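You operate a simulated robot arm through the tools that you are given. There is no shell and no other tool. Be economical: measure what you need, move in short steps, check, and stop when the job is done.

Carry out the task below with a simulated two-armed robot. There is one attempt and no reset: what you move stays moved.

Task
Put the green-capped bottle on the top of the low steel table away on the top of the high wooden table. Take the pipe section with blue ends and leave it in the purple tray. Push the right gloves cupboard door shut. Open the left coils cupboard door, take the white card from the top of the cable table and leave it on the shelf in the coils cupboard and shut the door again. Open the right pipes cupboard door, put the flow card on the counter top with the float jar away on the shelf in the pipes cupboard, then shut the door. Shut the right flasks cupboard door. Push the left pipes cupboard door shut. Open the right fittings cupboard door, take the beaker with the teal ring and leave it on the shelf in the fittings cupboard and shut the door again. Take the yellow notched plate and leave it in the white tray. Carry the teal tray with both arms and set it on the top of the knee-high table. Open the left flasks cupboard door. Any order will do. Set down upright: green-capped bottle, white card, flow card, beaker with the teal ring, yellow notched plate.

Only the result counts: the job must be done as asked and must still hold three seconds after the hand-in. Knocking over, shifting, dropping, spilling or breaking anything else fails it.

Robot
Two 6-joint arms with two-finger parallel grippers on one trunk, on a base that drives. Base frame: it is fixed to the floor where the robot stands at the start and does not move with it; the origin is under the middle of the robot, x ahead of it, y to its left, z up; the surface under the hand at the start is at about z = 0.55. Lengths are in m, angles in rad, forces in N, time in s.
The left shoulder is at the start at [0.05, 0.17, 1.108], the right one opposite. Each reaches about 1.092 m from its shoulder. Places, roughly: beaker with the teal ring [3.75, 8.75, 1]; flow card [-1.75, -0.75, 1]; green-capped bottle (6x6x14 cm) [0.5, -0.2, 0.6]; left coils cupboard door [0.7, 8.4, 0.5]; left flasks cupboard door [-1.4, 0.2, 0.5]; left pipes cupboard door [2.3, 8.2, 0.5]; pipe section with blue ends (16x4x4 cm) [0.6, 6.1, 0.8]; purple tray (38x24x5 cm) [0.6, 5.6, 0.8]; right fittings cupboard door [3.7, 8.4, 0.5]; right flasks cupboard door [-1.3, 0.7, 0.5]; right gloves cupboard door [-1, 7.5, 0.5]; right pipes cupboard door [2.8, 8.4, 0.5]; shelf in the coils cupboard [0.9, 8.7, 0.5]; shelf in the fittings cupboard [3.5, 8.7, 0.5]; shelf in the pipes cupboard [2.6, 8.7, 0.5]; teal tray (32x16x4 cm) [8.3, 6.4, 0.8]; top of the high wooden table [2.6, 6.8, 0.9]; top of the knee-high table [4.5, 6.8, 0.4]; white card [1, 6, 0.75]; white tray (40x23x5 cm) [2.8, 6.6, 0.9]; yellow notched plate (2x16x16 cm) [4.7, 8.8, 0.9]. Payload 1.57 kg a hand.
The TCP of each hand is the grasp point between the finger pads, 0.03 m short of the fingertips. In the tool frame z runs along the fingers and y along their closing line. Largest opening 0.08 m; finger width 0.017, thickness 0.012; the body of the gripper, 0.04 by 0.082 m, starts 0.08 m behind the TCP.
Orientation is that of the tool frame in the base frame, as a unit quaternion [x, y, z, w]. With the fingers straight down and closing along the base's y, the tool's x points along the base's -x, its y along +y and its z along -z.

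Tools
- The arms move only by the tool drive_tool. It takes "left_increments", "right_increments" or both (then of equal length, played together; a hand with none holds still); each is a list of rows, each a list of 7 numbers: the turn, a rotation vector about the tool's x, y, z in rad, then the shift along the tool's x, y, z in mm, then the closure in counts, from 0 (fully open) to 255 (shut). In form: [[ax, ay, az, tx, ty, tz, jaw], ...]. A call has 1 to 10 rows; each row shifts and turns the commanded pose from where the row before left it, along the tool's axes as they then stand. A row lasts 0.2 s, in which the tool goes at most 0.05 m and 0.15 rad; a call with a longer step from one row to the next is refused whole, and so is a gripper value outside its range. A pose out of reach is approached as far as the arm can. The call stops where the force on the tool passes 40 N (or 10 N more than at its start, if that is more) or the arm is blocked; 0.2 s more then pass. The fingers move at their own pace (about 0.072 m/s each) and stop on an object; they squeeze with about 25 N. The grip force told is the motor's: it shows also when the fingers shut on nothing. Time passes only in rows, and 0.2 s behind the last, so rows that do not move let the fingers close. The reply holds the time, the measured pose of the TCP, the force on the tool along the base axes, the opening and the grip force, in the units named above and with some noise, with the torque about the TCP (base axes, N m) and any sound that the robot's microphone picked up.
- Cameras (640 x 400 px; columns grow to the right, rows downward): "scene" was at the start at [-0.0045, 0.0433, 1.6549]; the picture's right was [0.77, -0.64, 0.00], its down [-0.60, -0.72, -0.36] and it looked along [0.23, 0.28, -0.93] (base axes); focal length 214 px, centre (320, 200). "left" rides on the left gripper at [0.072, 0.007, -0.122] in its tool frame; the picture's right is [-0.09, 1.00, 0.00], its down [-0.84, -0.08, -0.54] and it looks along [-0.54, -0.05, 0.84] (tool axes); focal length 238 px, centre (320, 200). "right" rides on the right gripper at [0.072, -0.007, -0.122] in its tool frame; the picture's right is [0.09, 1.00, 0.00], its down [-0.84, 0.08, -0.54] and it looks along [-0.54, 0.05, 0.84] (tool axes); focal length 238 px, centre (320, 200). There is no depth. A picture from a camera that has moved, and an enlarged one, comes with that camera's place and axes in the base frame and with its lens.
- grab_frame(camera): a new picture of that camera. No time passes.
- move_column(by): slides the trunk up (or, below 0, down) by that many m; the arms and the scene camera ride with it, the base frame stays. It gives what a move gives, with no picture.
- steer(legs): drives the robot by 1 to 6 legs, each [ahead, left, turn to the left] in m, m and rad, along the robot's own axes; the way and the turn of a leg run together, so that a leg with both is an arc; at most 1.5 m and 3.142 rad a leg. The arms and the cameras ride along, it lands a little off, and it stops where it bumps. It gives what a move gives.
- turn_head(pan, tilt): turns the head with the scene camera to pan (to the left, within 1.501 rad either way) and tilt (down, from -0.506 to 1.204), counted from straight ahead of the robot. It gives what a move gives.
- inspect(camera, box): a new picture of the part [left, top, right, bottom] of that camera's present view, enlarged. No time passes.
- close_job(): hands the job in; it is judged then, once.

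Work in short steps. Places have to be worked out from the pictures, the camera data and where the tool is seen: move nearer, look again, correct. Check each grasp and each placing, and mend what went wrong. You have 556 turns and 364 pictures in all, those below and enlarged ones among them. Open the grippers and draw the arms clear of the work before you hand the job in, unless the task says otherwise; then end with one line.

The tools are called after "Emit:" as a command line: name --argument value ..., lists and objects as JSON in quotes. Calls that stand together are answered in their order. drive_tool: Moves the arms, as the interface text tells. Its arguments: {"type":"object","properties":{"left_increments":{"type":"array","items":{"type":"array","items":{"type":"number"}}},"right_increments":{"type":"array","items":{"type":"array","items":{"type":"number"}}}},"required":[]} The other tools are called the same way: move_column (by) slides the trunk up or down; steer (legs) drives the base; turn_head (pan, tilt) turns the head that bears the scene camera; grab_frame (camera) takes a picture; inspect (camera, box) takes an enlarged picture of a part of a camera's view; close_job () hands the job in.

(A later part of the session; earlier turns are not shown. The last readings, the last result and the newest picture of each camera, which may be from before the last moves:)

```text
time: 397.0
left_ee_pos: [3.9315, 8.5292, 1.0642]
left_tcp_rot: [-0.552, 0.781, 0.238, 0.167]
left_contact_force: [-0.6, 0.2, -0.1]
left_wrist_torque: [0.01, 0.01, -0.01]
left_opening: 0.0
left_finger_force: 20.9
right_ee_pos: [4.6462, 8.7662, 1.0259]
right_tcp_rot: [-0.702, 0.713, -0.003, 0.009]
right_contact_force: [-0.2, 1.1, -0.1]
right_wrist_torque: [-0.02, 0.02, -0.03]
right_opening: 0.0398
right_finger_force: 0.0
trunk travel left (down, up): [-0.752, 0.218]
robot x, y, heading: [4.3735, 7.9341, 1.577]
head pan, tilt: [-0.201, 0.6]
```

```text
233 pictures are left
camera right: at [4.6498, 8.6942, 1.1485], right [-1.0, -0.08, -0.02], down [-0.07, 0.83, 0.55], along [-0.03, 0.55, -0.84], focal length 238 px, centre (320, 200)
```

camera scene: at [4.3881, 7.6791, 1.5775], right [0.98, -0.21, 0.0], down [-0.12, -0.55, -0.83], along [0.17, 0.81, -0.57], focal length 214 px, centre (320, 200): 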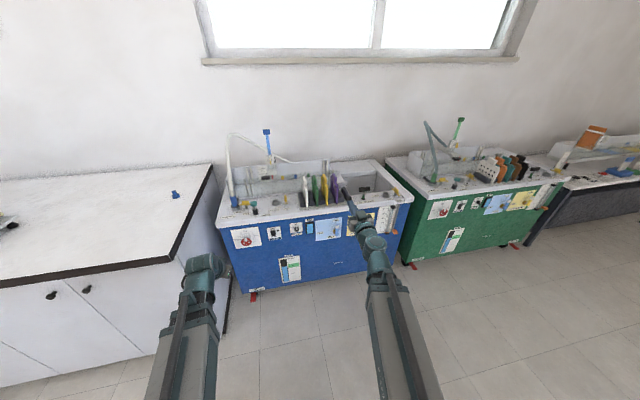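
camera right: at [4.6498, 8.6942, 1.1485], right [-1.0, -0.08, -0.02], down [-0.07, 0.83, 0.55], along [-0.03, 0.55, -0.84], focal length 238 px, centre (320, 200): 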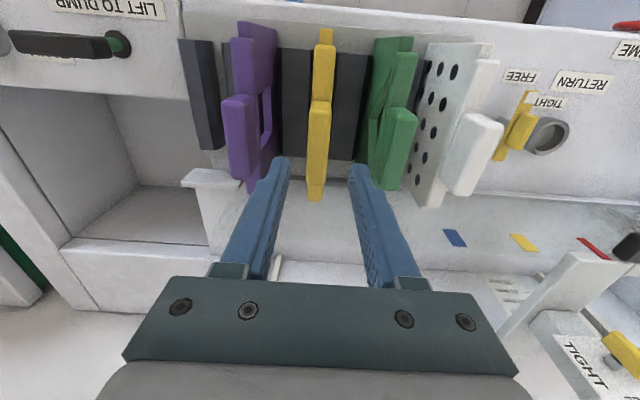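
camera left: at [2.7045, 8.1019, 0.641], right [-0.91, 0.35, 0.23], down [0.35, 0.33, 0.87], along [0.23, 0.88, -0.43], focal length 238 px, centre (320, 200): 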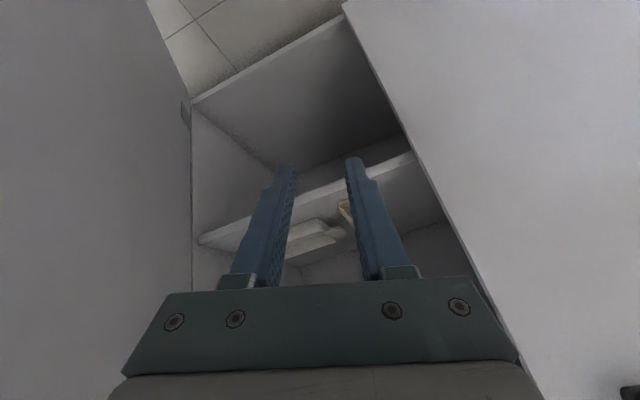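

Alignment is good with about 2 cm to the neighbours. I lower 6.5 cm and close.

Emit:
move_column --by -0.06

Emit:
grab_frame --camera "right"

```text
time: 398.0
left_ee_pos: [3.9325, 8.5287, 1.0035]
left_tcp_rot: [-0.553, 0.781, 0.238, 0.166]
left_contact_force: [0.6, 0.7, -0.6]
left_wrist_torque: [0.01, -0.01, 0.01]
left_opening: 0.0005
left_finger_force: 21.5
right_ee_pos: [4.6456, 8.7668, 0.9658]
right_tcp_rot: [-0.702, 0.712, -0.003, 0.01]
right_contact_force: [0.1, 0.0, 1.3]
right_wrist_torque: [-0.04, 0.02, 0.01]
right_opening: 0.0399
right_finger_force: 0.1
trunk travel left (down, up): [-0.692, 0.278]
robot x, y, heading: [4.3678, 7.933, 1.574]
head pan, tilt: [-0.201, 0.6]
```

```text
232 pictures are left
camera right: at [4.6498, 8.6941, 1.0885], right [-1.0, -0.08, -0.02], down [-0.07, 0.83, 0.55], along [-0.03, 0.55, -0.84], focal length 238 px, centre (320, 200)
```

right: 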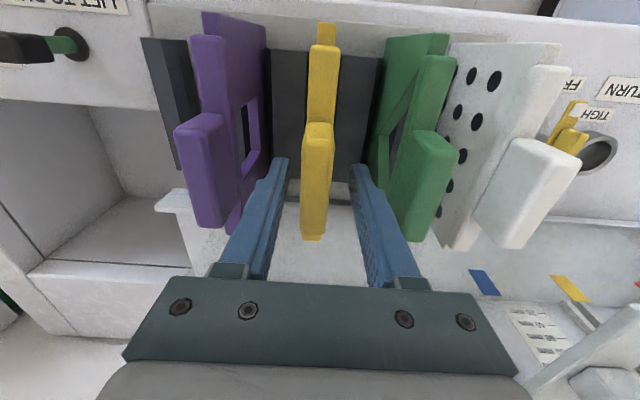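

Emit:
move_column --by -0.018

Emit:
drive_tool --right_increments '[[0, 0, 0, 0, 0, 0, 255], [0, 0, 0, 0, 0, 0, 255], [0, 0, 0, 0, 0, 0, 255]]'

Emit:
move_column --by 0.04

Emit:
grab_frame --camera "right"

```text
time: 398.6
left_ee_pos: [3.9314, 8.5279, 0.9855]
left_tcp_rot: [-0.553, 0.781, 0.238, 0.167]
left_contact_force: [-0.2, -0.2, 0.1]
left_wrist_torque: [-0.02, -0.04, 0.0]
left_opening: 0.0
left_finger_force: 21.2
right_ee_pos: [4.6487, 8.7667, 0.9482]
right_tcp_rot: [-0.701, 0.713, -0.003, 0.009]
right_contact_force: [0.9, 0.1, -0.2]
right_wrist_torque: [-0.02, 0.02, -0.02]
right_opening: 0.0399
right_finger_force: 0.1
trunk travel left (down, up): [-0.674, 0.296]
robot x, y, heading: [4.3693, 7.9336, 1.574]
head pan, tilt: [-0.201, 0.6]
```

```text
time: 399.4
left_ee_pos: [3.9323, 8.5285, 0.9851]
left_tcp_rot: [-0.553, 0.781, 0.238, 0.167]
left_contact_force: [0.5, -0.1, 0.0]
left_wrist_torque: [0.02, -0.01, 0.02]
left_opening: 0.0
left_finger_force: 21.1
right_ee_pos: [4.648, 8.7667, 0.9488]
right_tcp_rot: [-0.702, 0.713, -0.003, 0.008]
right_contact_force: [0.8, -0.4, 0.3]
right_wrist_torque: [-0.08, -0.07, 0.06]
right_opening: 0.0156
right_finger_force: 25.1
trunk travel left (down, up): [-0.674, 0.296]
robot x, y, heading: [4.3704, 7.9378, 1.573]
head pan, tilt: [-0.201, 0.6]
```

```text
time: 400.3
left_ee_pos: [3.9319, 8.5291, 1.0247]
left_tcp_rot: [-0.552, 0.782, 0.237, 0.167]
left_contact_force: [0.2, -0.5, 0.6]
left_wrist_torque: [-0.02, 0.0, 0.0]
left_opening: 0.0002
left_finger_force: 21.2
right_ee_pos: [4.647, 8.7679, 0.9886]
right_tcp_rot: [-0.701, 0.713, -0.003, 0.009]
right_contact_force: [0.0, 0.3, -2.3]
right_wrist_torque: [0.01, 0.01, -0.03]
right_opening: 0.0157
right_finger_force: 25.0
trunk travel left (down, up): [-0.714, 0.256]
robot x, y, heading: [4.3744, 7.934, 1.57]
head pan, tilt: [-0.201, 0.6]
```

```text
231 pictures are left
camera right: at [4.6498, 8.6946, 1.1101], right [-1.0, -0.08, -0.02], down [-0.07, 0.83, 0.55], along [-0.03, 0.55, -0.84], focal length 238 px, centre (320, 200)
```

right: 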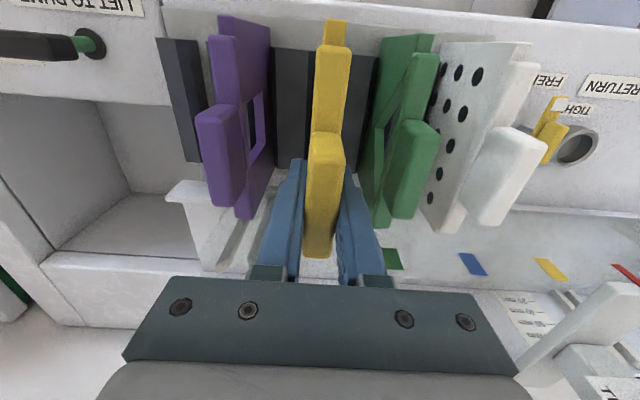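

The plate lifts freely. I raise it fully and check the others stay.

Emit:
move_column --by 0.25

Emit:
grab_frame --camera "right"

Emit:
grab_frame --camera "scene"

```text
time: 402.9
left_ee_pos: [3.9319, 8.5303, 1.2755]
left_tcp_rot: [-0.552, 0.782, 0.237, 0.167]
left_contact_force: [-0.4, -0.4, 1.1]
left_wrist_torque: [0.02, -0.03, 0.02]
left_opening: 0.0
left_finger_force: 21.4
right_ee_pos: [4.647, 8.7668, 1.2371]
right_tcp_rot: [-0.701, 0.713, -0.004, 0.009]
right_contact_force: [0.5, -0.1, -1.7]
right_wrist_torque: [-0.01, 0.03, 0.02]
right_opening: 0.0157
right_finger_force: 24.8
trunk travel left (down, up): [-0.964, 0.006]
robot x, y, heading: [4.3732, 7.9322, 1.574]
head pan, tilt: [-0.201, 0.6]
```

```text
230 pictures are left
camera right: at [4.6499, 8.6946, 1.3601], right [-1.0, -0.08, -0.02], down [-0.07, 0.83, 0.55], along [-0.03, 0.55, -0.84], focal length 238 px, centre (320, 200)
```

right: 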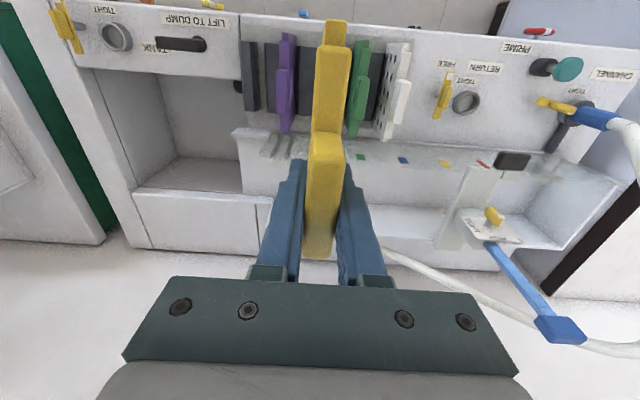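

```text
229 pictures are left
camera scene: at [4.3898, 7.9796, 1.9394], right [0.98, -0.2, 0.0], down [-0.11, -0.55, -0.82], along [0.16, 0.81, -0.57], focal length 214 px, centre (320, 200)
```

scene: 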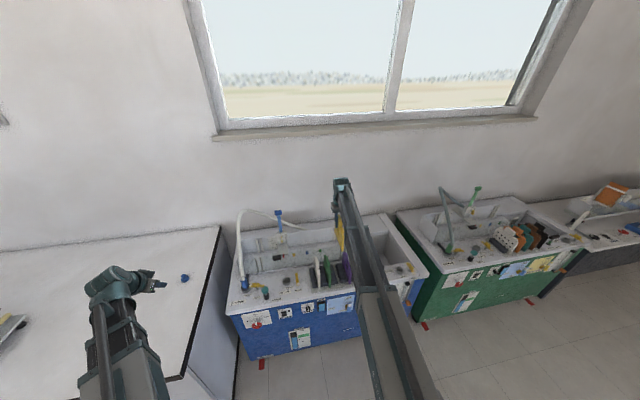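

The plate is held high. I drive round to the east side of the high table: back, west, south, then turn to face -x.

Emit:
steer --legs '[[-0.23, 0, 0], [0, 0.76, 0], [-1.0, 0, 0], [0, 0, 1.567]]'

Emit:
turn_head --pan 0.0 --tilt 0.8

Emit:
grab_frame --camera "scene"

```text
time: 416.9
left_ee_pos: [3.0025, 6.277, 1.2746]
left_tcp_rot: [0.942, -0.169, -0.285, 0.047]
left_contact_force: [0.7, -0.3, 0.0]
left_wrist_torque: [0.02, 0.03, 0.01]
left_opening: 0.0001
left_finger_force: 21.5
right_ee_pos: [2.7753, 6.9947, 1.2384]
right_tcp_rot: [1.0, -0.015, -0.005, -0.008]
right_contact_force: [-0.7, -0.1, -1.8]
right_wrist_torque: [-0.02, 0.02, 0.01]
right_opening: 0.0158
right_finger_force: 25.1
trunk travel left (down, up): [-0.964, 0.006]
robot x, y, heading: [3.6067, 6.7065, 3.128]
head pan, tilt: [-0.201, 0.6]
```

```text
time: 417.6
left_ee_pos: [3.0022, 6.2762, 1.2751]
left_tcp_rot: [0.942, -0.168, -0.286, 0.048]
left_contact_force: [-0.7, 0.7, 0.3]
left_wrist_torque: [0.0, 0.02, 0.0]
left_opening: 0.0001
left_finger_force: 20.9
right_ee_pos: [2.775, 6.9952, 1.2376]
right_tcp_rot: [1.0, -0.016, -0.005, -0.009]
right_contact_force: [-0.4, 0.0, -1.1]
right_wrist_torque: [0.0, 0.03, 0.03]
right_opening: 0.016
right_finger_force: 25.0
trunk travel left (down, up): [-0.964, 0.006]
robot x, y, heading: [3.6077, 6.7083, 3.127]
head pan, tilt: [0.0, 0.799]
```

```text
228 pictures are left
camera scene: at [3.5643, 6.7086, 1.9226], right [0.01, 1.0, 0.0], down [0.72, -0.01, -0.7], along [-0.7, 0.01, -0.72], focal length 214 px, centre (320, 200)
```

scene: 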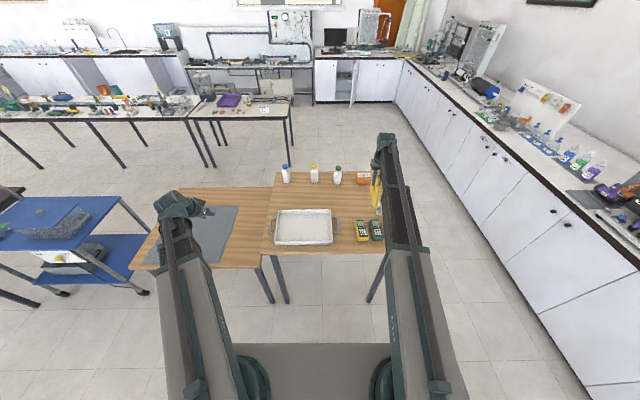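

The white tray is centred at about (2.82, 6.62). I strafe left so that the right arm is in line with it, and look with the hand camera.

Emit:
steer --legs '[[0, 0.36, 0.014]]'

Emit:
grab_frame --camera "right"

```text
time: 419.9
left_ee_pos: [3.0074, 5.9054, 1.2752]
left_tcp_rot: [0.943, -0.162, -0.286, 0.049]
left_contact_force: [0.7, 0.1, -0.4]
left_wrist_torque: [0.05, -0.02, 0.0]
left_opening: 0.0001
left_finger_force: 21.1
right_ee_pos: [2.7681, 6.6208, 1.2392]
right_tcp_rot: [1.0, -0.008, -0.005, -0.01]
right_contact_force: [-0.8, 0.8, -2.5]
right_wrist_torque: [0.02, 0.01, 0.01]
right_opening: 0.0156
right_finger_force: 24.8
trunk travel left (down, up): [-0.964, 0.006]
robot x, y, heading: [3.6021, 6.3484, -3.141]
head pan, tilt: [0.0, 0.799]
```

```text
227 pictures are left
camera right: at [2.841, 6.6239, 1.3604], right [0.08, -1.0, -0.02], down [-0.83, -0.07, 0.55], along [-0.55, -0.03, -0.84], focal length 238 px, centre (320, 200)
```

right: 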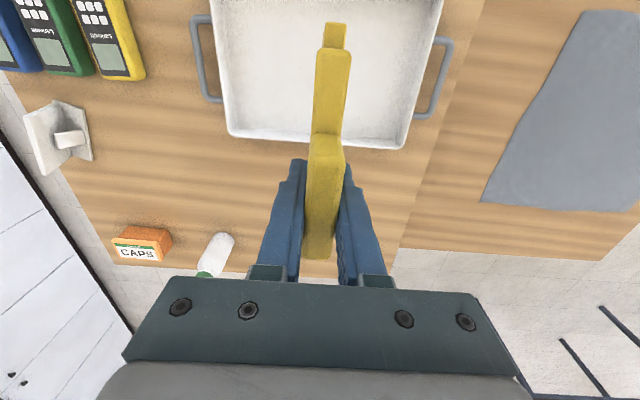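

The hand is in line; I shift 4.5 cm back (+x) to the tray's middle and lower 0.13.

Emit:
drive_tool --right_increments '[[0, 0, 0, 23, 4, 0, 255], [0, 0, 0, 22, 4, 0, 255], [0, 0, 0, 0, 0, 0, 255]]'

Emit:
move_column --by -0.13

Emit:
grab_frame --camera "right"

Emit:
grab_frame --camera "scene"

```text
time: 420.7
left_ee_pos: [3.0071, 5.9064, 1.2752]
left_tcp_rot: [0.943, -0.162, -0.286, 0.051]
left_contact_force: [-0.4, 0.9, -0.5]
left_wrist_torque: [0.02, 0.02, 0.03]
left_opening: 0.0
left_finger_force: 21.3
right_ee_pos: [2.8132, 6.6125, 1.2383]
right_tcp_rot: [1.0, -0.007, -0.004, -0.009]
right_contact_force: [-0.4, 0.0, -2.3]
right_wrist_torque: [-0.02, 0.02, 0.01]
right_opening: 0.0156
right_finger_force: 25.2
trunk travel left (down, up): [-0.964, 0.006]
robot x, y, heading: [3.6044, 6.344, -3.139]
head pan, tilt: [0.0, 0.799]
```

```text
time: 422.3
left_ee_pos: [3.0067, 5.9061, 1.1451]
left_tcp_rot: [0.943, -0.161, -0.287, 0.05]
left_contact_force: [1.3, 0.3, -0.4]
left_wrist_torque: [-0.03, -0.02, 0.0]
left_opening: 0.0
left_finger_force: 21.7
right_ee_pos: [2.8133, 6.6129, 1.1084]
right_tcp_rot: [1.0, -0.008, -0.004, -0.009]
right_contact_force: [0.4, 0.1, -2.9]
right_wrist_torque: [0.0, 0.02, 0.02]
right_opening: 0.0161
right_finger_force: 25.1
trunk travel left (down, up): [-0.834, 0.136]
robot x, y, heading: [3.6056, 6.3486, -3.138]
head pan, tilt: [0.0, 0.799]
```

```text
226 pictures are left
camera right: at [2.8854, 6.6161, 1.2304], right [0.08, -1.0, -0.02], down [-0.83, -0.07, 0.55], along [-0.55, -0.03, -0.84], focal length 238 px, centre (320, 200)
```

right: 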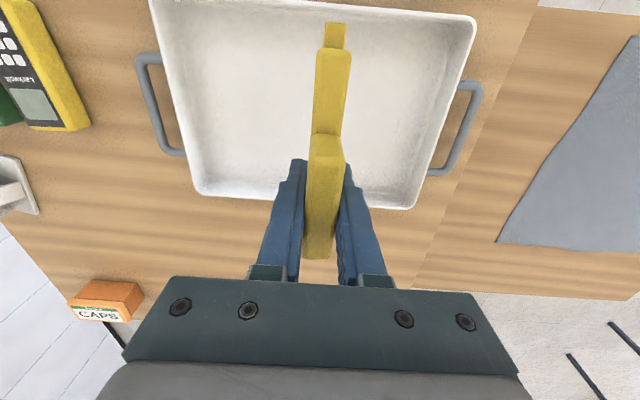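

```text
225 pictures are left
camera scene: at [3.5623, 6.3469, 1.7926], right [0.0, 1.0, 0.0], down [0.72, 0.0, -0.7], along [-0.7, 0.0, -0.72], focal length 214 px, centre (320, 200)
```

scene: 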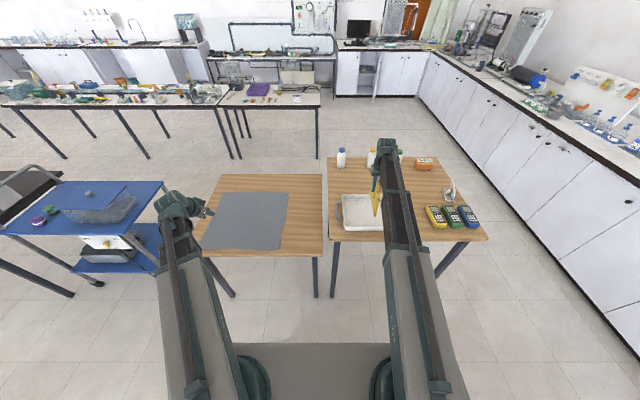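

I shift 1 cm toward the centre, and lower in steps to contact.

Emit:
drive_tool --right_increments '[[0, 0, 0, -10, 0, 0, 255], [0, 0, 0, 0, 0, 0, 255]]'

Emit:
move_column --by -0.04

Emit:
move_column --by -0.006

Emit:
grab_frame --camera "right"

```text
time: 422.9
left_ee_pos: [3.0068, 5.9071, 1.1459]
left_tcp_rot: [0.943, -0.161, -0.287, 0.051]
left_contact_force: [-0.1, -0.3, 0.4]
left_wrist_torque: [0.01, 0.03, -0.02]
left_opening: 0.0001
left_finger_force: 21.1
right_ee_pos: [2.8034, 6.6128, 1.1087]
right_tcp_rot: [1.0, -0.008, -0.004, -0.009]
right_contact_force: [-0.6, 0.6, -3.1]
right_wrist_torque: [-0.02, 0.0, 0.0]
right_opening: 0.016
right_finger_force: 25.1
trunk travel left (down, up): [-0.834, 0.136]
robot x, y, heading: [3.6037, 6.347, -3.138]
head pan, tilt: [0.0, 0.799]
```

```text
time: 423.8
left_ee_pos: [3.0069, 5.9064, 1.1054]
left_tcp_rot: [0.943, -0.161, -0.286, 0.051]
left_contact_force: [-0.7, 0.5, 0.4]
left_wrist_torque: [-0.04, -0.01, 0.02]
left_opening: 0.0
left_finger_force: 21.4
right_ee_pos: [2.8037, 6.6137, 1.0683]
right_tcp_rot: [1.0, -0.008, -0.004, -0.008]
right_contact_force: [-0.3, -1.2, -2.5]
right_wrist_torque: [0.01, 0.02, -0.02]
right_opening: 0.0158
right_finger_force: 25.2
trunk travel left (down, up): [-0.794, 0.176]
robot x, y, heading: [3.6018, 6.3459, -3.14]
head pan, tilt: [0.0, 0.799]
```

```text
time: 424.3
left_ee_pos: [3.0064, 5.9057, 1.0986]
left_tcp_rot: [0.943, -0.162, -0.285, 0.05]
left_contact_force: [0.0, 1.1, 0.5]
left_wrist_torque: [0.04, -0.03, 0.01]
left_opening: 0.0
left_finger_force: 21.5
right_ee_pos: [2.8035, 6.6126, 1.0626]
right_tcp_rot: [1.0, -0.008, -0.004, -0.009]
right_contact_force: [-0.2, 0.2, -2.4]
right_wrist_torque: [-0.02, -0.02, 0.0]
right_opening: 0.0157
right_finger_force: 24.7
trunk travel left (down, up): [-0.788, 0.182]
robot x, y, heading: [3.6017, 6.3462, -3.145]
head pan, tilt: [0.0, 0.799]
```

```text
224 pictures are left
camera right: at [2.8755, 6.6164, 1.1843], right [0.08, -1.0, -0.02], down [-0.83, -0.07, 0.55], along [-0.55, -0.03, -0.84], focal length 238 px, centre (320, 200)
```

right: 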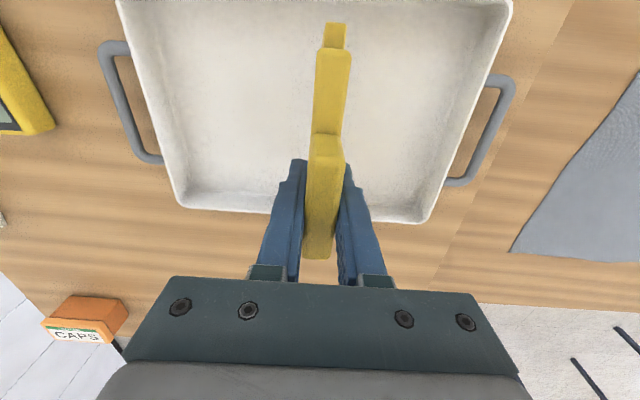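

Emit:
move_column --by -0.01

Emit:
move_column --by -0.008

```text
time: 424.9
left_ee_pos: [3.0073, 5.9061, 1.089]
left_tcp_rot: [0.943, -0.161, -0.287, 0.051]
left_contact_force: [0.6, -0.3, -0.9]
left_wrist_torque: [0.01, -0.02, 0.01]
left_opening: 0.0
left_finger_force: 22.0
right_ee_pos: [2.8033, 6.6129, 1.0526]
right_tcp_rot: [1.0, -0.008, -0.004, -0.009]
right_contact_force: [0.0, 0.3, -2.5]
right_wrist_torque: [-0.03, 0.01, 0.04]
right_opening: 0.0156
right_finger_force: 24.7
trunk travel left (down, up): [-0.778, 0.192]
robot x, y, heading: [3.6044, 6.3444, -3.135]
head pan, tilt: [0.0, 0.799]
```

```text
time: 425.4
left_ee_pos: [3.0071, 5.9066, 1.0817]
left_tcp_rot: [0.943, -0.161, -0.286, 0.051]
left_contact_force: [0.1, -0.4, -0.1]
left_wrist_torque: [-0.01, -0.01, 0.02]
left_opening: 0.0
left_finger_force: 21.2
right_ee_pos: [2.8031, 6.6126, 1.0443]
right_tcp_rot: [1.0, -0.009, -0.005, -0.008]
right_contact_force: [-0.5, 0.0, -2.2]
right_wrist_torque: [-0.01, 0.03, 0.01]
right_opening: 0.0156
right_finger_force: 24.8
trunk travel left (down, up): [-0.77, 0.2]
robot x, y, heading: [3.6054, 6.3463, -3.138]
head pan, tilt: [0.0, 0.799]
```

Emit:
move_column --by -0.008

Emit:
move_column --by -0.006

Emit:
grab_frame --camera "scene"

```text
time: 426.0
left_ee_pos: [3.0066, 5.9064, 1.0731]
left_tcp_rot: [0.943, -0.162, -0.286, 0.05]
left_contact_force: [-0.2, 0.0, 0.2]
left_wrist_torque: [0.0, 0.03, 0.0]
left_opening: 0.0
left_finger_force: 21.1
right_ee_pos: [2.8032, 6.6126, 1.0356]
right_tcp_rot: [1.0, -0.008, -0.004, -0.009]
right_contact_force: [-0.1, 0.1, -2.9]
right_wrist_torque: [-0.03, 0.0, 0.03]
right_opening: 0.0157
right_finger_force: 25.0
trunk travel left (down, up): [-0.762, 0.208]
robot x, y, heading: [3.6055, 6.3495, -3.138]
head pan, tilt: [0.0, 0.799]
```

```text
time: 426.6
left_ee_pos: [3.0078, 5.9076, 1.0676]
left_tcp_rot: [0.943, -0.162, -0.286, 0.05]
left_contact_force: [-0.5, -0.1, -0.2]
left_wrist_torque: [-0.03, 0.01, 0.03]
left_opening: 0.0
left_finger_force: 21.6
right_ee_pos: [2.8027, 6.6129, 1.0309]
right_tcp_rot: [1.0, -0.008, -0.004, -0.008]
right_contact_force: [0.0, -0.2, -2.1]
right_wrist_torque: [0.05, 0.0, 0.0]
right_opening: 0.016
right_finger_force: 24.9
trunk travel left (down, up): [-0.756, 0.214]
robot x, y, heading: [3.6034, 6.3486, -3.137]
head pan, tilt: [0.0, 0.799]
```

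```text
223 pictures are left
camera scene: at [3.5623, 6.3468, 1.7146], right [0.0, 1.0, 0.0], down [0.72, 0.0, -0.7], along [-0.7, 0.0, -0.72], focal length 214 px, centre (320, 200)
```

scene: 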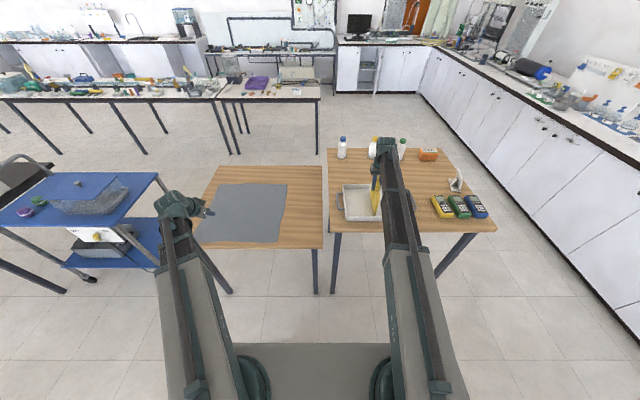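

Emit:
inspect --camera "scene" --box '[330, 130, 450, 240]'

```text
3.64 times, centred on (390, 185) of scene
camera zoom: at [3.5623, 6.3468, 1.7146], right [0.0, 1.0, 0.0], down [0.72, 0.0, -0.7], along [-0.7, 0.0, -0.72], focal length 780 px, centre (66, 254)
```

zoom: 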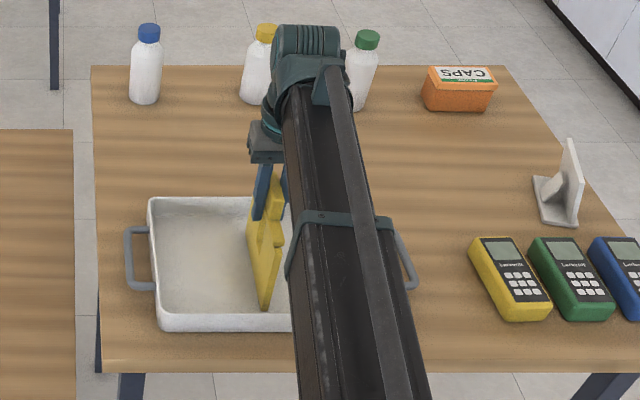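

Emit:
move_column --by -0.008

Emit:
move_column --by -0.006

Emit:
move_column --by -0.006

```text
time: 427.1
left_ee_pos: [3.0092, 5.9068, 1.0618]
left_tcp_rot: [0.943, -0.163, -0.287, 0.049]
left_contact_force: [-0.2, 0.0, -0.5]
left_wrist_torque: [0.02, -0.03, -0.02]
left_opening: 0.0
left_finger_force: 21.0
right_ee_pos: [2.8038, 6.6129, 1.026]
right_tcp_rot: [1.0, -0.009, -0.005, -0.009]
right_contact_force: [0.8, -0.8, 28.2]
right_wrist_torque: [-0.13, -0.37, 0.0]
right_opening: 0.0158
right_finger_force: 25.3
trunk travel left (down, up): [-0.749, 0.221]
robot x, y, heading: [3.6039, 6.3477, -3.136]
head pan, tilt: [0.0, 0.799]
stopped: the force on the tool passed its limit at 70 N (the readings are from after the stop); the commanded pose is now the measured one
```

```text
time: 427.4
left_ee_pos: [3.0081, 5.9057, 1.0626]
left_tcp_rot: [0.943, -0.161, -0.288, 0.049]
left_contact_force: [0.1, 0.4, -0.3]
left_wrist_torque: [-0.01, 0.0, -0.03]
left_opening: 0.0
left_finger_force: 21.5
right_ee_pos: [2.8033, 6.6125, 1.0258]
right_tcp_rot: [1.0, -0.008, -0.006, -0.009]
right_contact_force: [1.1, 0.5, 30.8]
right_wrist_torque: [-0.13, -0.16, -0.04]
right_opening: 0.0158
right_finger_force: 24.9
trunk travel left (down, up): [-0.749, 0.221]
robot x, y, heading: [3.6058, 6.3412, -3.138]
head pan, tilt: [0.0, 0.799]
stopped: the force on the tool passed its limit at 48 N (the readings are from after the stop); the commanded pose is now the measured one
```

```text
time: 427.7
left_ee_pos: [3.0082, 5.9057, 1.0588]
left_tcp_rot: [0.943, -0.161, -0.288, 0.05]
left_contact_force: [-0.5, 0.0, -0.1]
left_wrist_torque: [0.0, -0.04, 0.03]
left_opening: 0.0
left_finger_force: 21.2
right_ee_pos: [2.8025, 6.612, 1.0237]
right_tcp_rot: [1.0, -0.008, -0.006, -0.009]
right_contact_force: [6.2, -0.1, 22.5]
right_wrist_torque: [0.04, 0.08, -0.05]
right_opening: 0.0156
right_finger_force: 25.0
trunk travel left (down, up): [-0.748, 0.222]
robot x, y, heading: [3.6061, 6.344, -3.134]
head pan, tilt: [0.0, 0.799]
stopped: the force on the tool passed its limit at 67 N (the readings are from after the stop); the commanded pose is now the measured one
```

Firm contact. I ease up 1.5 mm, release the plate and rise a little.

Emit:
move_column --by 0.001

Emit:
drive_tool --right_increments '[[0, 0, 0, 0, 0, 0, 215], [0, 0, 0, 0, 0, 0, 190], [0, 0, 0, 0, 0, 0, 150], [0, 0, 0, 0, 0, 0, 130], [0, 0, 0, 0, 0, 0, 130]]'

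Emit:
grab_frame --camera "right"

```text
time: 428.2
left_ee_pos: [3.007, 5.9063, 1.0618]
left_tcp_rot: [0.943, -0.161, -0.286, 0.05]
left_contact_force: [-0.1, 0.1, -0.4]
left_wrist_torque: [0.02, -0.02, 0.03]
left_opening: 0.0
left_finger_force: 21.4
right_ee_pos: [2.8023, 6.6127, 1.0244]
right_tcp_rot: [1.0, -0.008, -0.006, -0.009]
right_contact_force: [2.8, -0.1, 5.0]
right_wrist_torque: [-0.07, 0.09, 0.04]
right_opening: 0.016
right_finger_force: 25.3
trunk travel left (down, up): [-0.749, 0.221]
robot x, y, heading: [3.6011, 6.349, -3.138]
head pan, tilt: [0.0, 0.799]
```

```text
time: 429.4
left_ee_pos: [3.0078, 5.9071, 1.0601]
left_tcp_rot: [0.943, -0.161, -0.287, 0.051]
left_contact_force: [0.5, -0.1, -0.6]
left_wrist_torque: [0.0, 0.01, 0.01]
left_opening: 0.0001
left_finger_force: 21.1
right_ee_pos: [2.8012, 6.6128, 1.0224]
right_tcp_rot: [1.0, -0.008, -0.005, -0.009]
right_contact_force: [0.4, -0.1, -0.4]
right_wrist_torque: [0.0, 0.0, 0.0]
right_opening: 0.0392
right_finger_force: 0.1
trunk travel left (down, up): [-0.749, 0.221]
robot x, y, heading: [3.6063, 6.3445, -3.14]
head pan, tilt: [0.0, 0.799]
```

```text
221 pictures are left
camera right: at [2.8737, 6.6168, 1.1451], right [0.08, -1.0, -0.02], down [-0.83, -0.07, 0.55], along [-0.55, -0.03, -0.83], focal length 238 px, centre (320, 200)
```

right: 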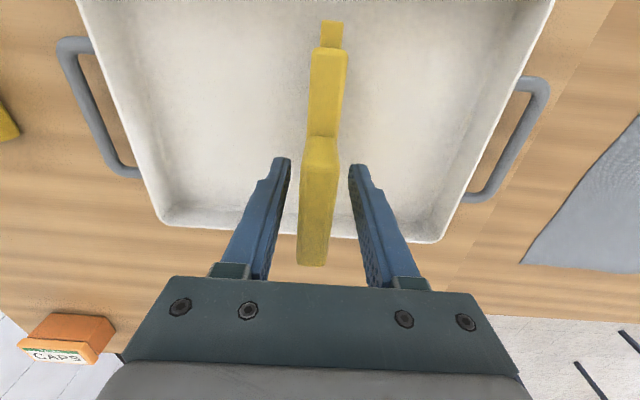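

The plate stands by itself. I raise the hand clear and check.

Emit:
move_column --by 0.21

Emit:
grab_frame --camera "right"

Emit:
inspect --camera "scene" --box '[300, 150, 440, 270]'

```text
time: 431.7
left_ee_pos: [3.0075, 5.9066, 1.2706]
left_tcp_rot: [0.943, -0.161, -0.286, 0.05]
left_contact_force: [-0.9, -0.1, 0.0]
left_wrist_torque: [0.04, 0.02, -0.01]
left_opening: 0.0001
left_finger_force: 21.4
right_ee_pos: [2.8011, 6.6131, 1.2331]
right_tcp_rot: [1.0, -0.008, -0.006, -0.01]
right_contact_force: [0.3, -0.7, 0.1]
right_wrist_torque: [-0.01, 0.03, -0.02]
right_opening: 0.0394
right_finger_force: 0.1
trunk travel left (down, up): [-0.959, 0.011]
robot x, y, heading: [3.6077, 6.3465, -3.142]
head pan, tilt: [0.0, 0.799]
```

```text
220 pictures are left
camera right: at [2.8736, 6.6168, 1.355], right [0.08, -1.0, -0.02], down [-0.83, -0.07, 0.55], along [-0.55, -0.03, -0.83], focal length 238 px, centre (320, 200)
```

right: 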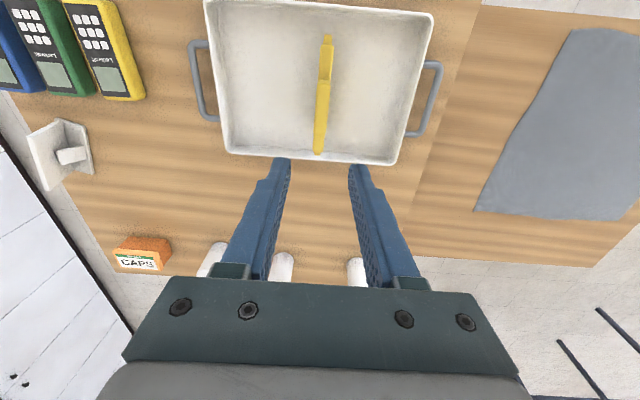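

```text
3.33 times, centred on (370, 210) of scene
camera zoom: at [3.5621, 6.3468, 1.9175], right [0.0, 1.0, 0.0], down [0.72, 0.0, -0.7], along [-0.7, 0.0, -0.72], focal length 715 px, centre (153, 167)
```

zoom: 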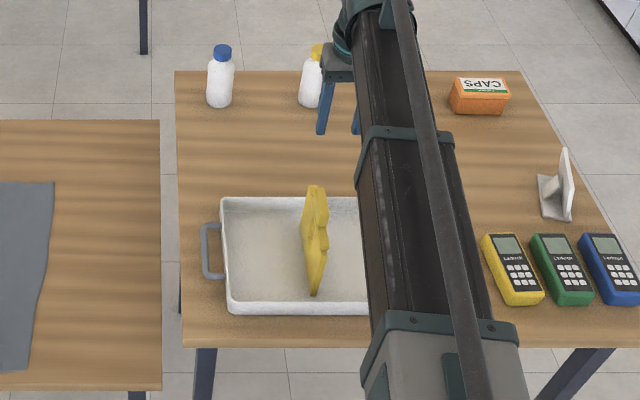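

The plate stands upright in the white tray. Next the teal tray: I turn around to face east and survey the way.

Emit:
steer --legs '[[0, 0, 1.57], [0, 0, 1.57]]'

Emit:
turn_head --pan 0.0 --tilt 0.4

Emit:
grab_frame --camera "scene"

```text
time: 439.7
left_ee_pos: [4.1922, 6.7977, 1.2707]
left_tcp_rot: [0.153, 0.944, 0.053, 0.286]
left_contact_force: [-0.4, -0.5, -1.2]
left_wrist_torque: [0.01, 0.01, 0.01]
left_opening: 0.0
left_finger_force: 21.2
right_ee_pos: [4.4103, 6.0953, 1.2331]
right_tcp_rot: [-0.001, 1.0, -0.01, 0.006]
right_contact_force: [0.9, -1.4, 0.0]
right_wrist_torque: [0.05, 0.01, 0.0]
right_opening: 0.0391
right_finger_force: 0.2
trunk travel left (down, up): [-0.959, 0.011]
robot x, y, heading: [3.5991, 6.3455, 0.02]
head pan, tilt: [0.0, 0.799]
```

```text
time: 440.6
left_ee_pos: [4.1924, 6.7985, 1.2695]
left_tcp_rot: [0.153, 0.944, 0.054, 0.286]
left_contact_force: [0.0, -0.3, 0.5]
left_wrist_torque: [-0.01, -0.02, -0.02]
left_opening: 0.0
left_finger_force: 21.5
right_ee_pos: [4.4116, 6.0942, 1.234]
right_tcp_rot: [-0.001, 1.0, -0.01, 0.006]
right_contact_force: [-0.2, 0.3, -0.2]
right_wrist_torque: [-0.02, 0.02, 0.04]
right_opening: 0.0392
right_finger_force: 0.1
trunk travel left (down, up): [-0.959, 0.011]
robot x, y, heading: [3.6014, 6.3486, 0.02]
head pan, tilt: [0.0, 0.4]
```

```text
218 pictures are left
camera scene: at [3.6558, 6.348, 1.9525], right [0.02, -1.0, 0.0], down [-0.39, -0.01, -0.92], along [0.92, 0.02, -0.39], focal length 214 px, centre (320, 200)
```

scene: 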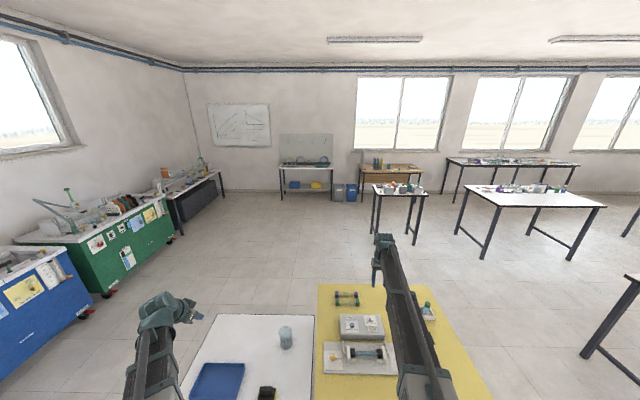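

Emit:
inspect --camera "scene" --box '[260, 130, 460, 255]'

Emit:
inspect --camera "scene" --box '[170, 270, 490, 400]'

```text
3.20 times, centred on (360, 192) of scene
camera zoom: at [3.6558, 6.348, 1.9525], right [0.02, -1.0, 0.0], down [-0.39, -0.01, -0.92], along [0.92, 0.02, -0.39], focal length 686 px, centre (192, 224)
```

zoom: 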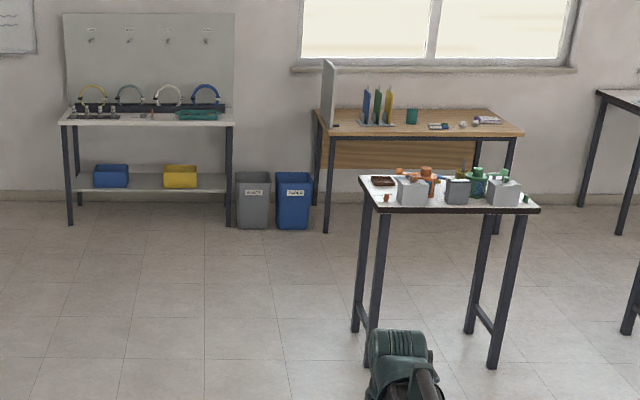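

```text
2.00 times, centred on (330, 335) of scene
camera zoom: at [3.6558, 6.348, 1.9525], right [0.02, -1.0, 0.0], down [-0.39, -0.01, -0.92], along [0.92, 0.02, -0.39], focal length 429 px, centre (300, -70)
```

zoom: 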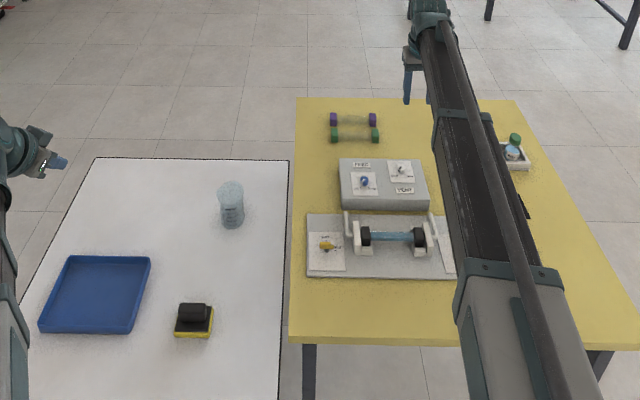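

The teal tray is on the wall table at (8.3, 6.42). The knee-high table has a free area at x 4.52–4.85, y 6.68–7.17. I drive round north of it to about (7.1, 6.42).

Emit:
steer --legs '[[0, 1.33, -0.02], [1.1, 0, 0], [1.1, 0, 0], [0, -1.27, 0], [1.2, 0, 0]]'

Emit:
turn_head --pan 0.0 --tilt 0.6

Emit:
grab_frame --camera "scene"

```text
time: 469.5
left_ee_pos: [7.6193, 6.8545, 1.27]
left_tcp_rot: [0.158, 0.944, 0.051, 0.286]
left_contact_force: [0.0, 0.1, 0.3]
left_wrist_torque: [-0.01, -0.02, 0.02]
left_opening: 0.0
left_finger_force: 21.2
right_ee_pos: [7.8312, 6.1493, 1.2321]
right_tcp_rot: [0.004, 1.0, -0.009, 0.006]
right_contact_force: [-0.3, 0.7, 0.4]
right_wrist_torque: [0.0, 0.01, 0.02]
right_opening: 0.0395
right_finger_force: 0.0
trunk travel left (down, up): [-0.959, 0.011]
robot x, y, heading: [7.0225, 6.4146, 0.008]
head pan, tilt: [0.0, 0.4]
```

```text
time: 470.2
left_ee_pos: [7.6173, 6.8546, 1.2711]
left_tcp_rot: [0.158, 0.943, 0.051, 0.287]
left_contact_force: [0.2, -0.6, 0.2]
left_wrist_torque: [0.02, 0.02, 0.0]
left_opening: 0.0
left_finger_force: 21.7
right_ee_pos: [7.8296, 6.1487, 1.2335]
right_tcp_rot: [0.004, 1.0, -0.009, 0.006]
right_contact_force: [-0.6, 0.4, 0.4]
right_wrist_torque: [-0.04, -0.02, 0.04]
right_opening: 0.0391
right_finger_force: 0.1
trunk travel left (down, up): [-0.959, 0.011]
robot x, y, heading: [7.026, 6.4088, 0.011]
head pan, tilt: [0.0, 0.6]
```

```text
215 pictures are left
camera scene: at [7.0733, 6.4113, 1.9344], right [0.01, -1.0, 0.0], down [-0.56, 0.0, -0.83], along [0.83, 0.01, -0.56], focal length 214 px, centre (320, 200)
```

scene: 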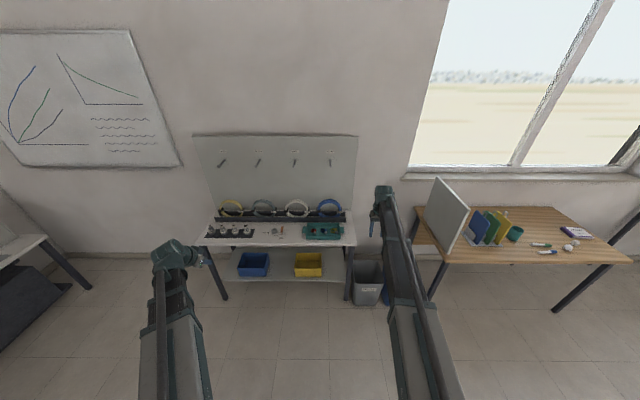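

Emit:
inspect --camera "scene" --box '[190, 180, 390, 305]'

```text
3.20 times, centred on (290, 242) of scene
camera zoom: at [7.0733, 6.4113, 1.9344], right [0.01, -1.0, 0.0], down [-0.56, 0.0, -0.83], along [0.83, 0.01, -0.56], focal length 686 px, centre (416, 64)
```

zoom: 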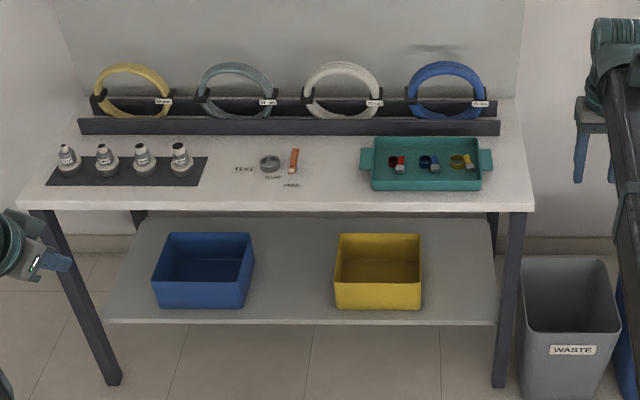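

The teal tray has an ear at each end (y≈6.53 and 6.27, x≈8.29) and holds small loose parts, so it must stay level. I turn the left hand straight down and drive 0.4 nearer.

Emit:
drive_tool --left_increments '[[0.0209, 0.1174, -0.0646, 0, 0, 0, 0], [0.0209, 0.1174, -0.0646, 0, 0, 0, 0], [0.0209, 0.1174, -0.0646, 0, 0, 0, 0], [0.0209, 0.1174, -0.0646, 0, 0, 0, 0], [0.0209, 0.1174, -0.0646, 0, 0, 0, 0], [0, 0, 0, 0, 0, 0, 0]]' --right_increments '[[0, 0, 0, 0, 0, 0, 0], [0, 0, 0, 0, 0, 0, 0], [0, 0, 0, 0, 0, 0, 0], [0, 0, 0, 0, 0, 0, 0], [0, 0, 0, 0, 0, 0, 0], [0, 0, 0, 0, 0, 0, 0]]'

Emit:
steer --legs '[[0.4, 0, -0.008]]'

Emit:
drive_tool --left_increments '[[0, 0, 0, -20, -32, 0, 0], [0, 0, 0, -20, -32, 0, 0], [0, 0, 0, -20, -32, 0, 0], [0, 0, 0, -20, -32, 0, 0], [0, 0, 0, -20, -32, 0, 0], [0, 0, 0, -20, -32, 0, 0], [0, 0, 0, -20, -32, 0, 0], [0, 0, 0, -20, -32, 0, 0], [0, 0, 0, -20, -32, 0, 0]]' --right_increments '[[0, 0, 0, 0, 12, 0, 0], [0, 0, 0, 0, 12, 0, 0], [0, 0, 0, 0, 12, 0, 0], [0, 0, 0, 0, 12, 0, 0], [0, 0, 0, 0, 12, 0, 0], [0, 0, 0, 0, 12, 0, 0], [0, 0, 0, 0, 12, 0, 0], [0, 0, 0, 0, 12, 0, 0], [0, 0, 0, 0, 12, 0, 0]]'

Emit:
grab_frame --camera "left"

Emit:
grab_frame --camera "right"

```text
time: 471.6
left_ee_pos: [7.6181, 6.8556, 1.2334]
left_tcp_rot: [-0.001, 1.0, 0.0, -0.002]
left_contact_force: [0.0, -0.5, -0.6]
left_wrist_torque: [-0.03, 0.02, 0.02]
left_opening: 0.0802
left_finger_force: 0.0
left hand out of reach, approached as far as the arm can: row 1, 2, 3, 4
right_ee_pos: [7.8288, 6.149, 1.2335]
right_tcp_rot: [0.005, 1.0, -0.01, 0.006]
right_contact_force: [0.3, 0.0, -0.1]
right_wrist_torque: [-0.02, 0.0, 0.0]
right_opening: 0.08
right_finger_force: 0.0
trunk travel left (down, up): [-0.959, 0.011]
robot x, y, heading: [7.0241, 6.414, 0.012]
head pan, tilt: [0.0, 0.6]
```

```text
time: 474.1
left_ee_pos: [8.0229, 6.8528, 1.2323]
left_tcp_rot: [0.004, 1.0, -0.001, -0.002]
left_contact_force: [0.2, -0.4, 0.0]
left_wrist_torque: [0.02, -0.01, 0.0]
left_opening: 0.0799
left_finger_force: 0.0
right_ee_pos: [8.227, 6.1435, 1.2325]
right_tcp_rot: [0.008, 1.0, -0.009, 0.006]
right_contact_force: [0.3, 1.0, 0.8]
right_wrist_torque: [-0.01, 0.02, -0.04]
right_opening: 0.0796
right_finger_force: 0.1
trunk travel left (down, up): [-0.959, 0.011]
robot x, y, heading: [7.4257, 6.4119, 0.002]
head pan, tilt: [0.0, 0.6]
```

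```text
time: 476.1
left_ee_pos: [8.2006, 6.5617, 1.2341]
left_tcp_rot: [0.003, 1.0, 0.0, -0.003]
left_contact_force: [0.1, -0.6, 0.0]
left_wrist_torque: [-0.01, 0.01, -0.05]
left_opening: 0.08
left_finger_force: 0.2
right_ee_pos: [8.229, 6.2515, 1.2331]
right_tcp_rot: [0.008, 1.0, -0.009, 0.006]
right_contact_force: [1.0, 0.2, 0.5]
right_wrist_torque: [0.01, 0.01, -0.01]
right_opening: 0.08
right_finger_force: 0.1
trunk travel left (down, up): [-0.959, 0.011]
robot x, y, heading: [7.4238, 6.4117, 0.004]
head pan, tilt: [0.0, 0.6]
```

```text
213 pictures are left
camera left: at [8.1293, 6.5684, 1.3549], right [0.1, 1.0, 0.0], down [0.84, -0.08, 0.54], along [0.54, -0.05, -0.84], focal length 238 px, centre (320, 200)
```

left: 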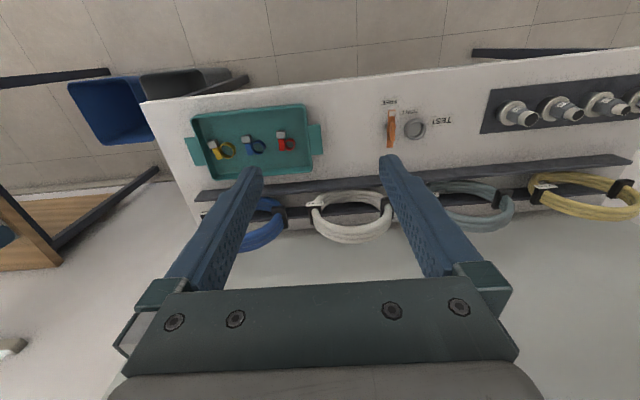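

```text
212 pictures are left
camera right: at [8.1553, 6.25, 1.3548], right [-0.07, 1.0, -0.02], down [0.83, 0.07, 0.55], along [0.55, 0.02, -0.83], focal length 238 px, centre (320, 200)
```

right: 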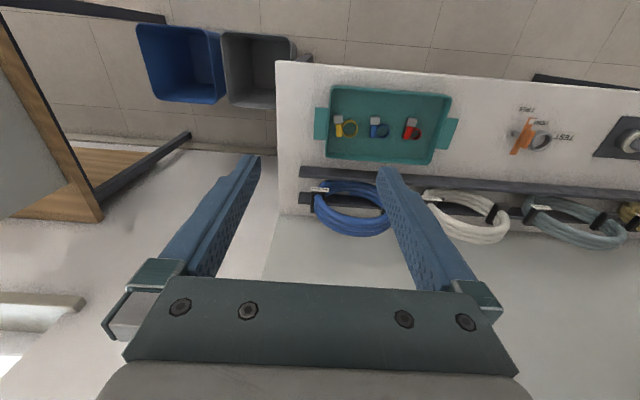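

Emit:
inspect --camera "right" --box '[300, 70, 470, 180]'

```text
3.64 times, centred on (385, 125) of right
camera zoom: at [8.1553, 6.25, 1.3548], right [-0.07, 1.0, -0.02], down [0.83, 0.07, 0.55], along [0.55, 0.02, -0.83], focal length 867 px, centre (84, 473)
```

zoom: 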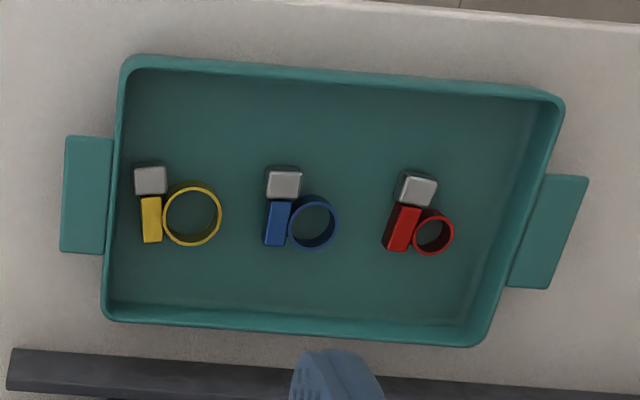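

The ears are flat tabs, about 7 cm (x) by 3 cm (y), at (8.31, 6.25) and (8.31, 6.544). I can pinch each across its 7 cm width, so I turn both hands by 90°, cameras outward.

Emit:
drive_tool --left_increments '[[0, 0, 0.149, 0, 0, 0, 0], [0, 0, 0.149, 0, 0, 0, 0], [0, 0, 0.149, 0, 0, 0, 0], [0, 0, 0.149, 0, 0, 0, 0], [0, 0, 0.149, 0, 0, 0, 0], [0, 0, 0.149, 0, 0, 0, 0], [0, 0, 0.149, 0, 0, 0, 0], [0, 0, 0.149, 0, 0, 0, 0], [0, 0, 0.149, 0, 0, 0, 0], [0, 0, 0.149, 0, 0, 0, 0]]' --right_increments '[[0, 0, -0.149, 0, 0, 0, 0], [0, 0, -0.149, 0, 0, 0, 0], [0, 0, -0.149, 0, 0, 0, 0], [0, 0, -0.149, 0, 0, 0, 0], [0, 0, -0.149, 0, 0, 0, 0], [0, 0, -0.149, 0, 0, 0, 0], [0, 0, -0.149, 0, 0, 0, 0], [0, 0, -0.149, 0, 0, 0, 0], [0, 0, -0.149, 0, 0, 0, 0], [0, 0, -0.149, 0, 0, 0, 0]]'

```text
time: 478.3
left_ee_pos: [8.2007, 6.563, 1.2332]
left_tcp_rot: [0.683, 0.731, -0.002, -0.002]
left_contact_force: [0.3, 0.7, -0.8]
left_wrist_torque: [0.02, 0.0, 0.01]
left_opening: 0.0802
left_finger_force: 0.1
right_ee_pos: [8.2278, 6.2521, 1.2327]
right_tcp_rot: [-0.673, 0.74, -0.011, -0.003]
right_contact_force: [0.1, 0.8, -0.2]
right_wrist_torque: [-0.02, 0.0, -0.01]
right_opening: 0.0802
right_finger_force: 0.0
trunk travel left (down, up): [-0.959, 0.011]
robot x, y, heading: [7.4237, 6.4104, 0.001]
head pan, tilt: [0.0, 0.6]
```

Emit:
drive_tool --left_increments '[[0, 0, 0.068, 0, 0, 0, 0], [0, 0, 0, -6, 37, 0, 0], [0, 0, 0, -6, 37, 0, 0], [0, 0, 0, -6, 37, 0, 0], [0, 0, 0, 0, 0, 0, 0]]' --right_increments '[[0, 0, -0.094, 0, 0, 0, 0], [0, 0, 0, 0, -28, 0, 0], [0, 0, 0, 0, -28, 0, 0], [0, 0, 0, 0, -28, 0, 0], [0, 0, 0, 0, 0, 0, 0]]'

Emit:
move_column --by -0.2

Emit:
grab_frame --camera "left"

Emit:
grab_frame --camera "right"

```text
time: 479.5
left_ee_pos: [8.3108, 6.5448, 1.2336]
left_tcp_rot: [0.705, 0.709, -0.001, -0.001]
left_contact_force: [-0.9, 0.2, 0.1]
left_wrist_torque: [-0.02, -0.04, 0.02]
left_opening: 0.0801
left_finger_force: 0.1
right_ee_pos: [8.3122, 6.2516, 1.2331]
right_tcp_rot: [-0.706, 0.708, -0.011, -0.003]
right_contact_force: [0.7, -0.5, 0.4]
right_wrist_torque: [-0.01, 0.0, 0.0]
right_opening: 0.0801
right_finger_force: 0.0
trunk travel left (down, up): [-0.959, 0.011]
robot x, y, heading: [7.4238, 6.4155, -0.003]
head pan, tilt: [0.0, 0.6]
```

```text
time: 481.7
left_ee_pos: [8.3117, 6.5446, 1.0334]
left_tcp_rot: [0.705, 0.709, -0.002, -0.001]
left_contact_force: [0.1, -0.2, -0.6]
left_wrist_torque: [-0.01, 0.0, -0.02]
left_opening: 0.0797
left_finger_force: 0.0
right_ee_pos: [8.3115, 6.2529, 1.0327]
right_tcp_rot: [-0.706, 0.708, -0.011, -0.002]
right_contact_force: [0.0, -0.5, 1.1]
right_wrist_torque: [0.02, -0.01, -0.02]
right_opening: 0.0802
right_finger_force: 0.0
trunk travel left (down, up): [-0.759, 0.211]
robot x, y, heading: [7.423, 6.4109, -0.001]
head pan, tilt: [0.0, 0.6]
```

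```text
210 pictures are left
camera left: at [8.3179, 6.6161, 1.1549], right [1.0, -0.09, 0.0], down [-0.07, -0.84, 0.54], along [-0.05, -0.54, -0.84], focal length 238 px, centre (320, 200)
```

left: 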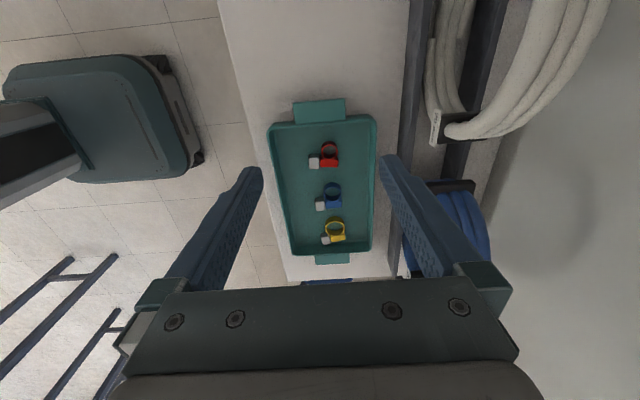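

```text
209 pictures are left
camera right: at [8.3164, 6.1831, 1.1573], right [-1.0, -0.09, -0.01], down [-0.08, 0.85, 0.53], along [-0.04, 0.52, -0.85], focal length 238 px, centre (320, 200)
```

right: 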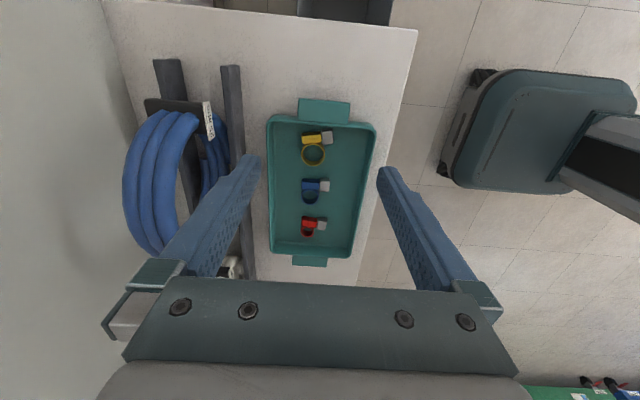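

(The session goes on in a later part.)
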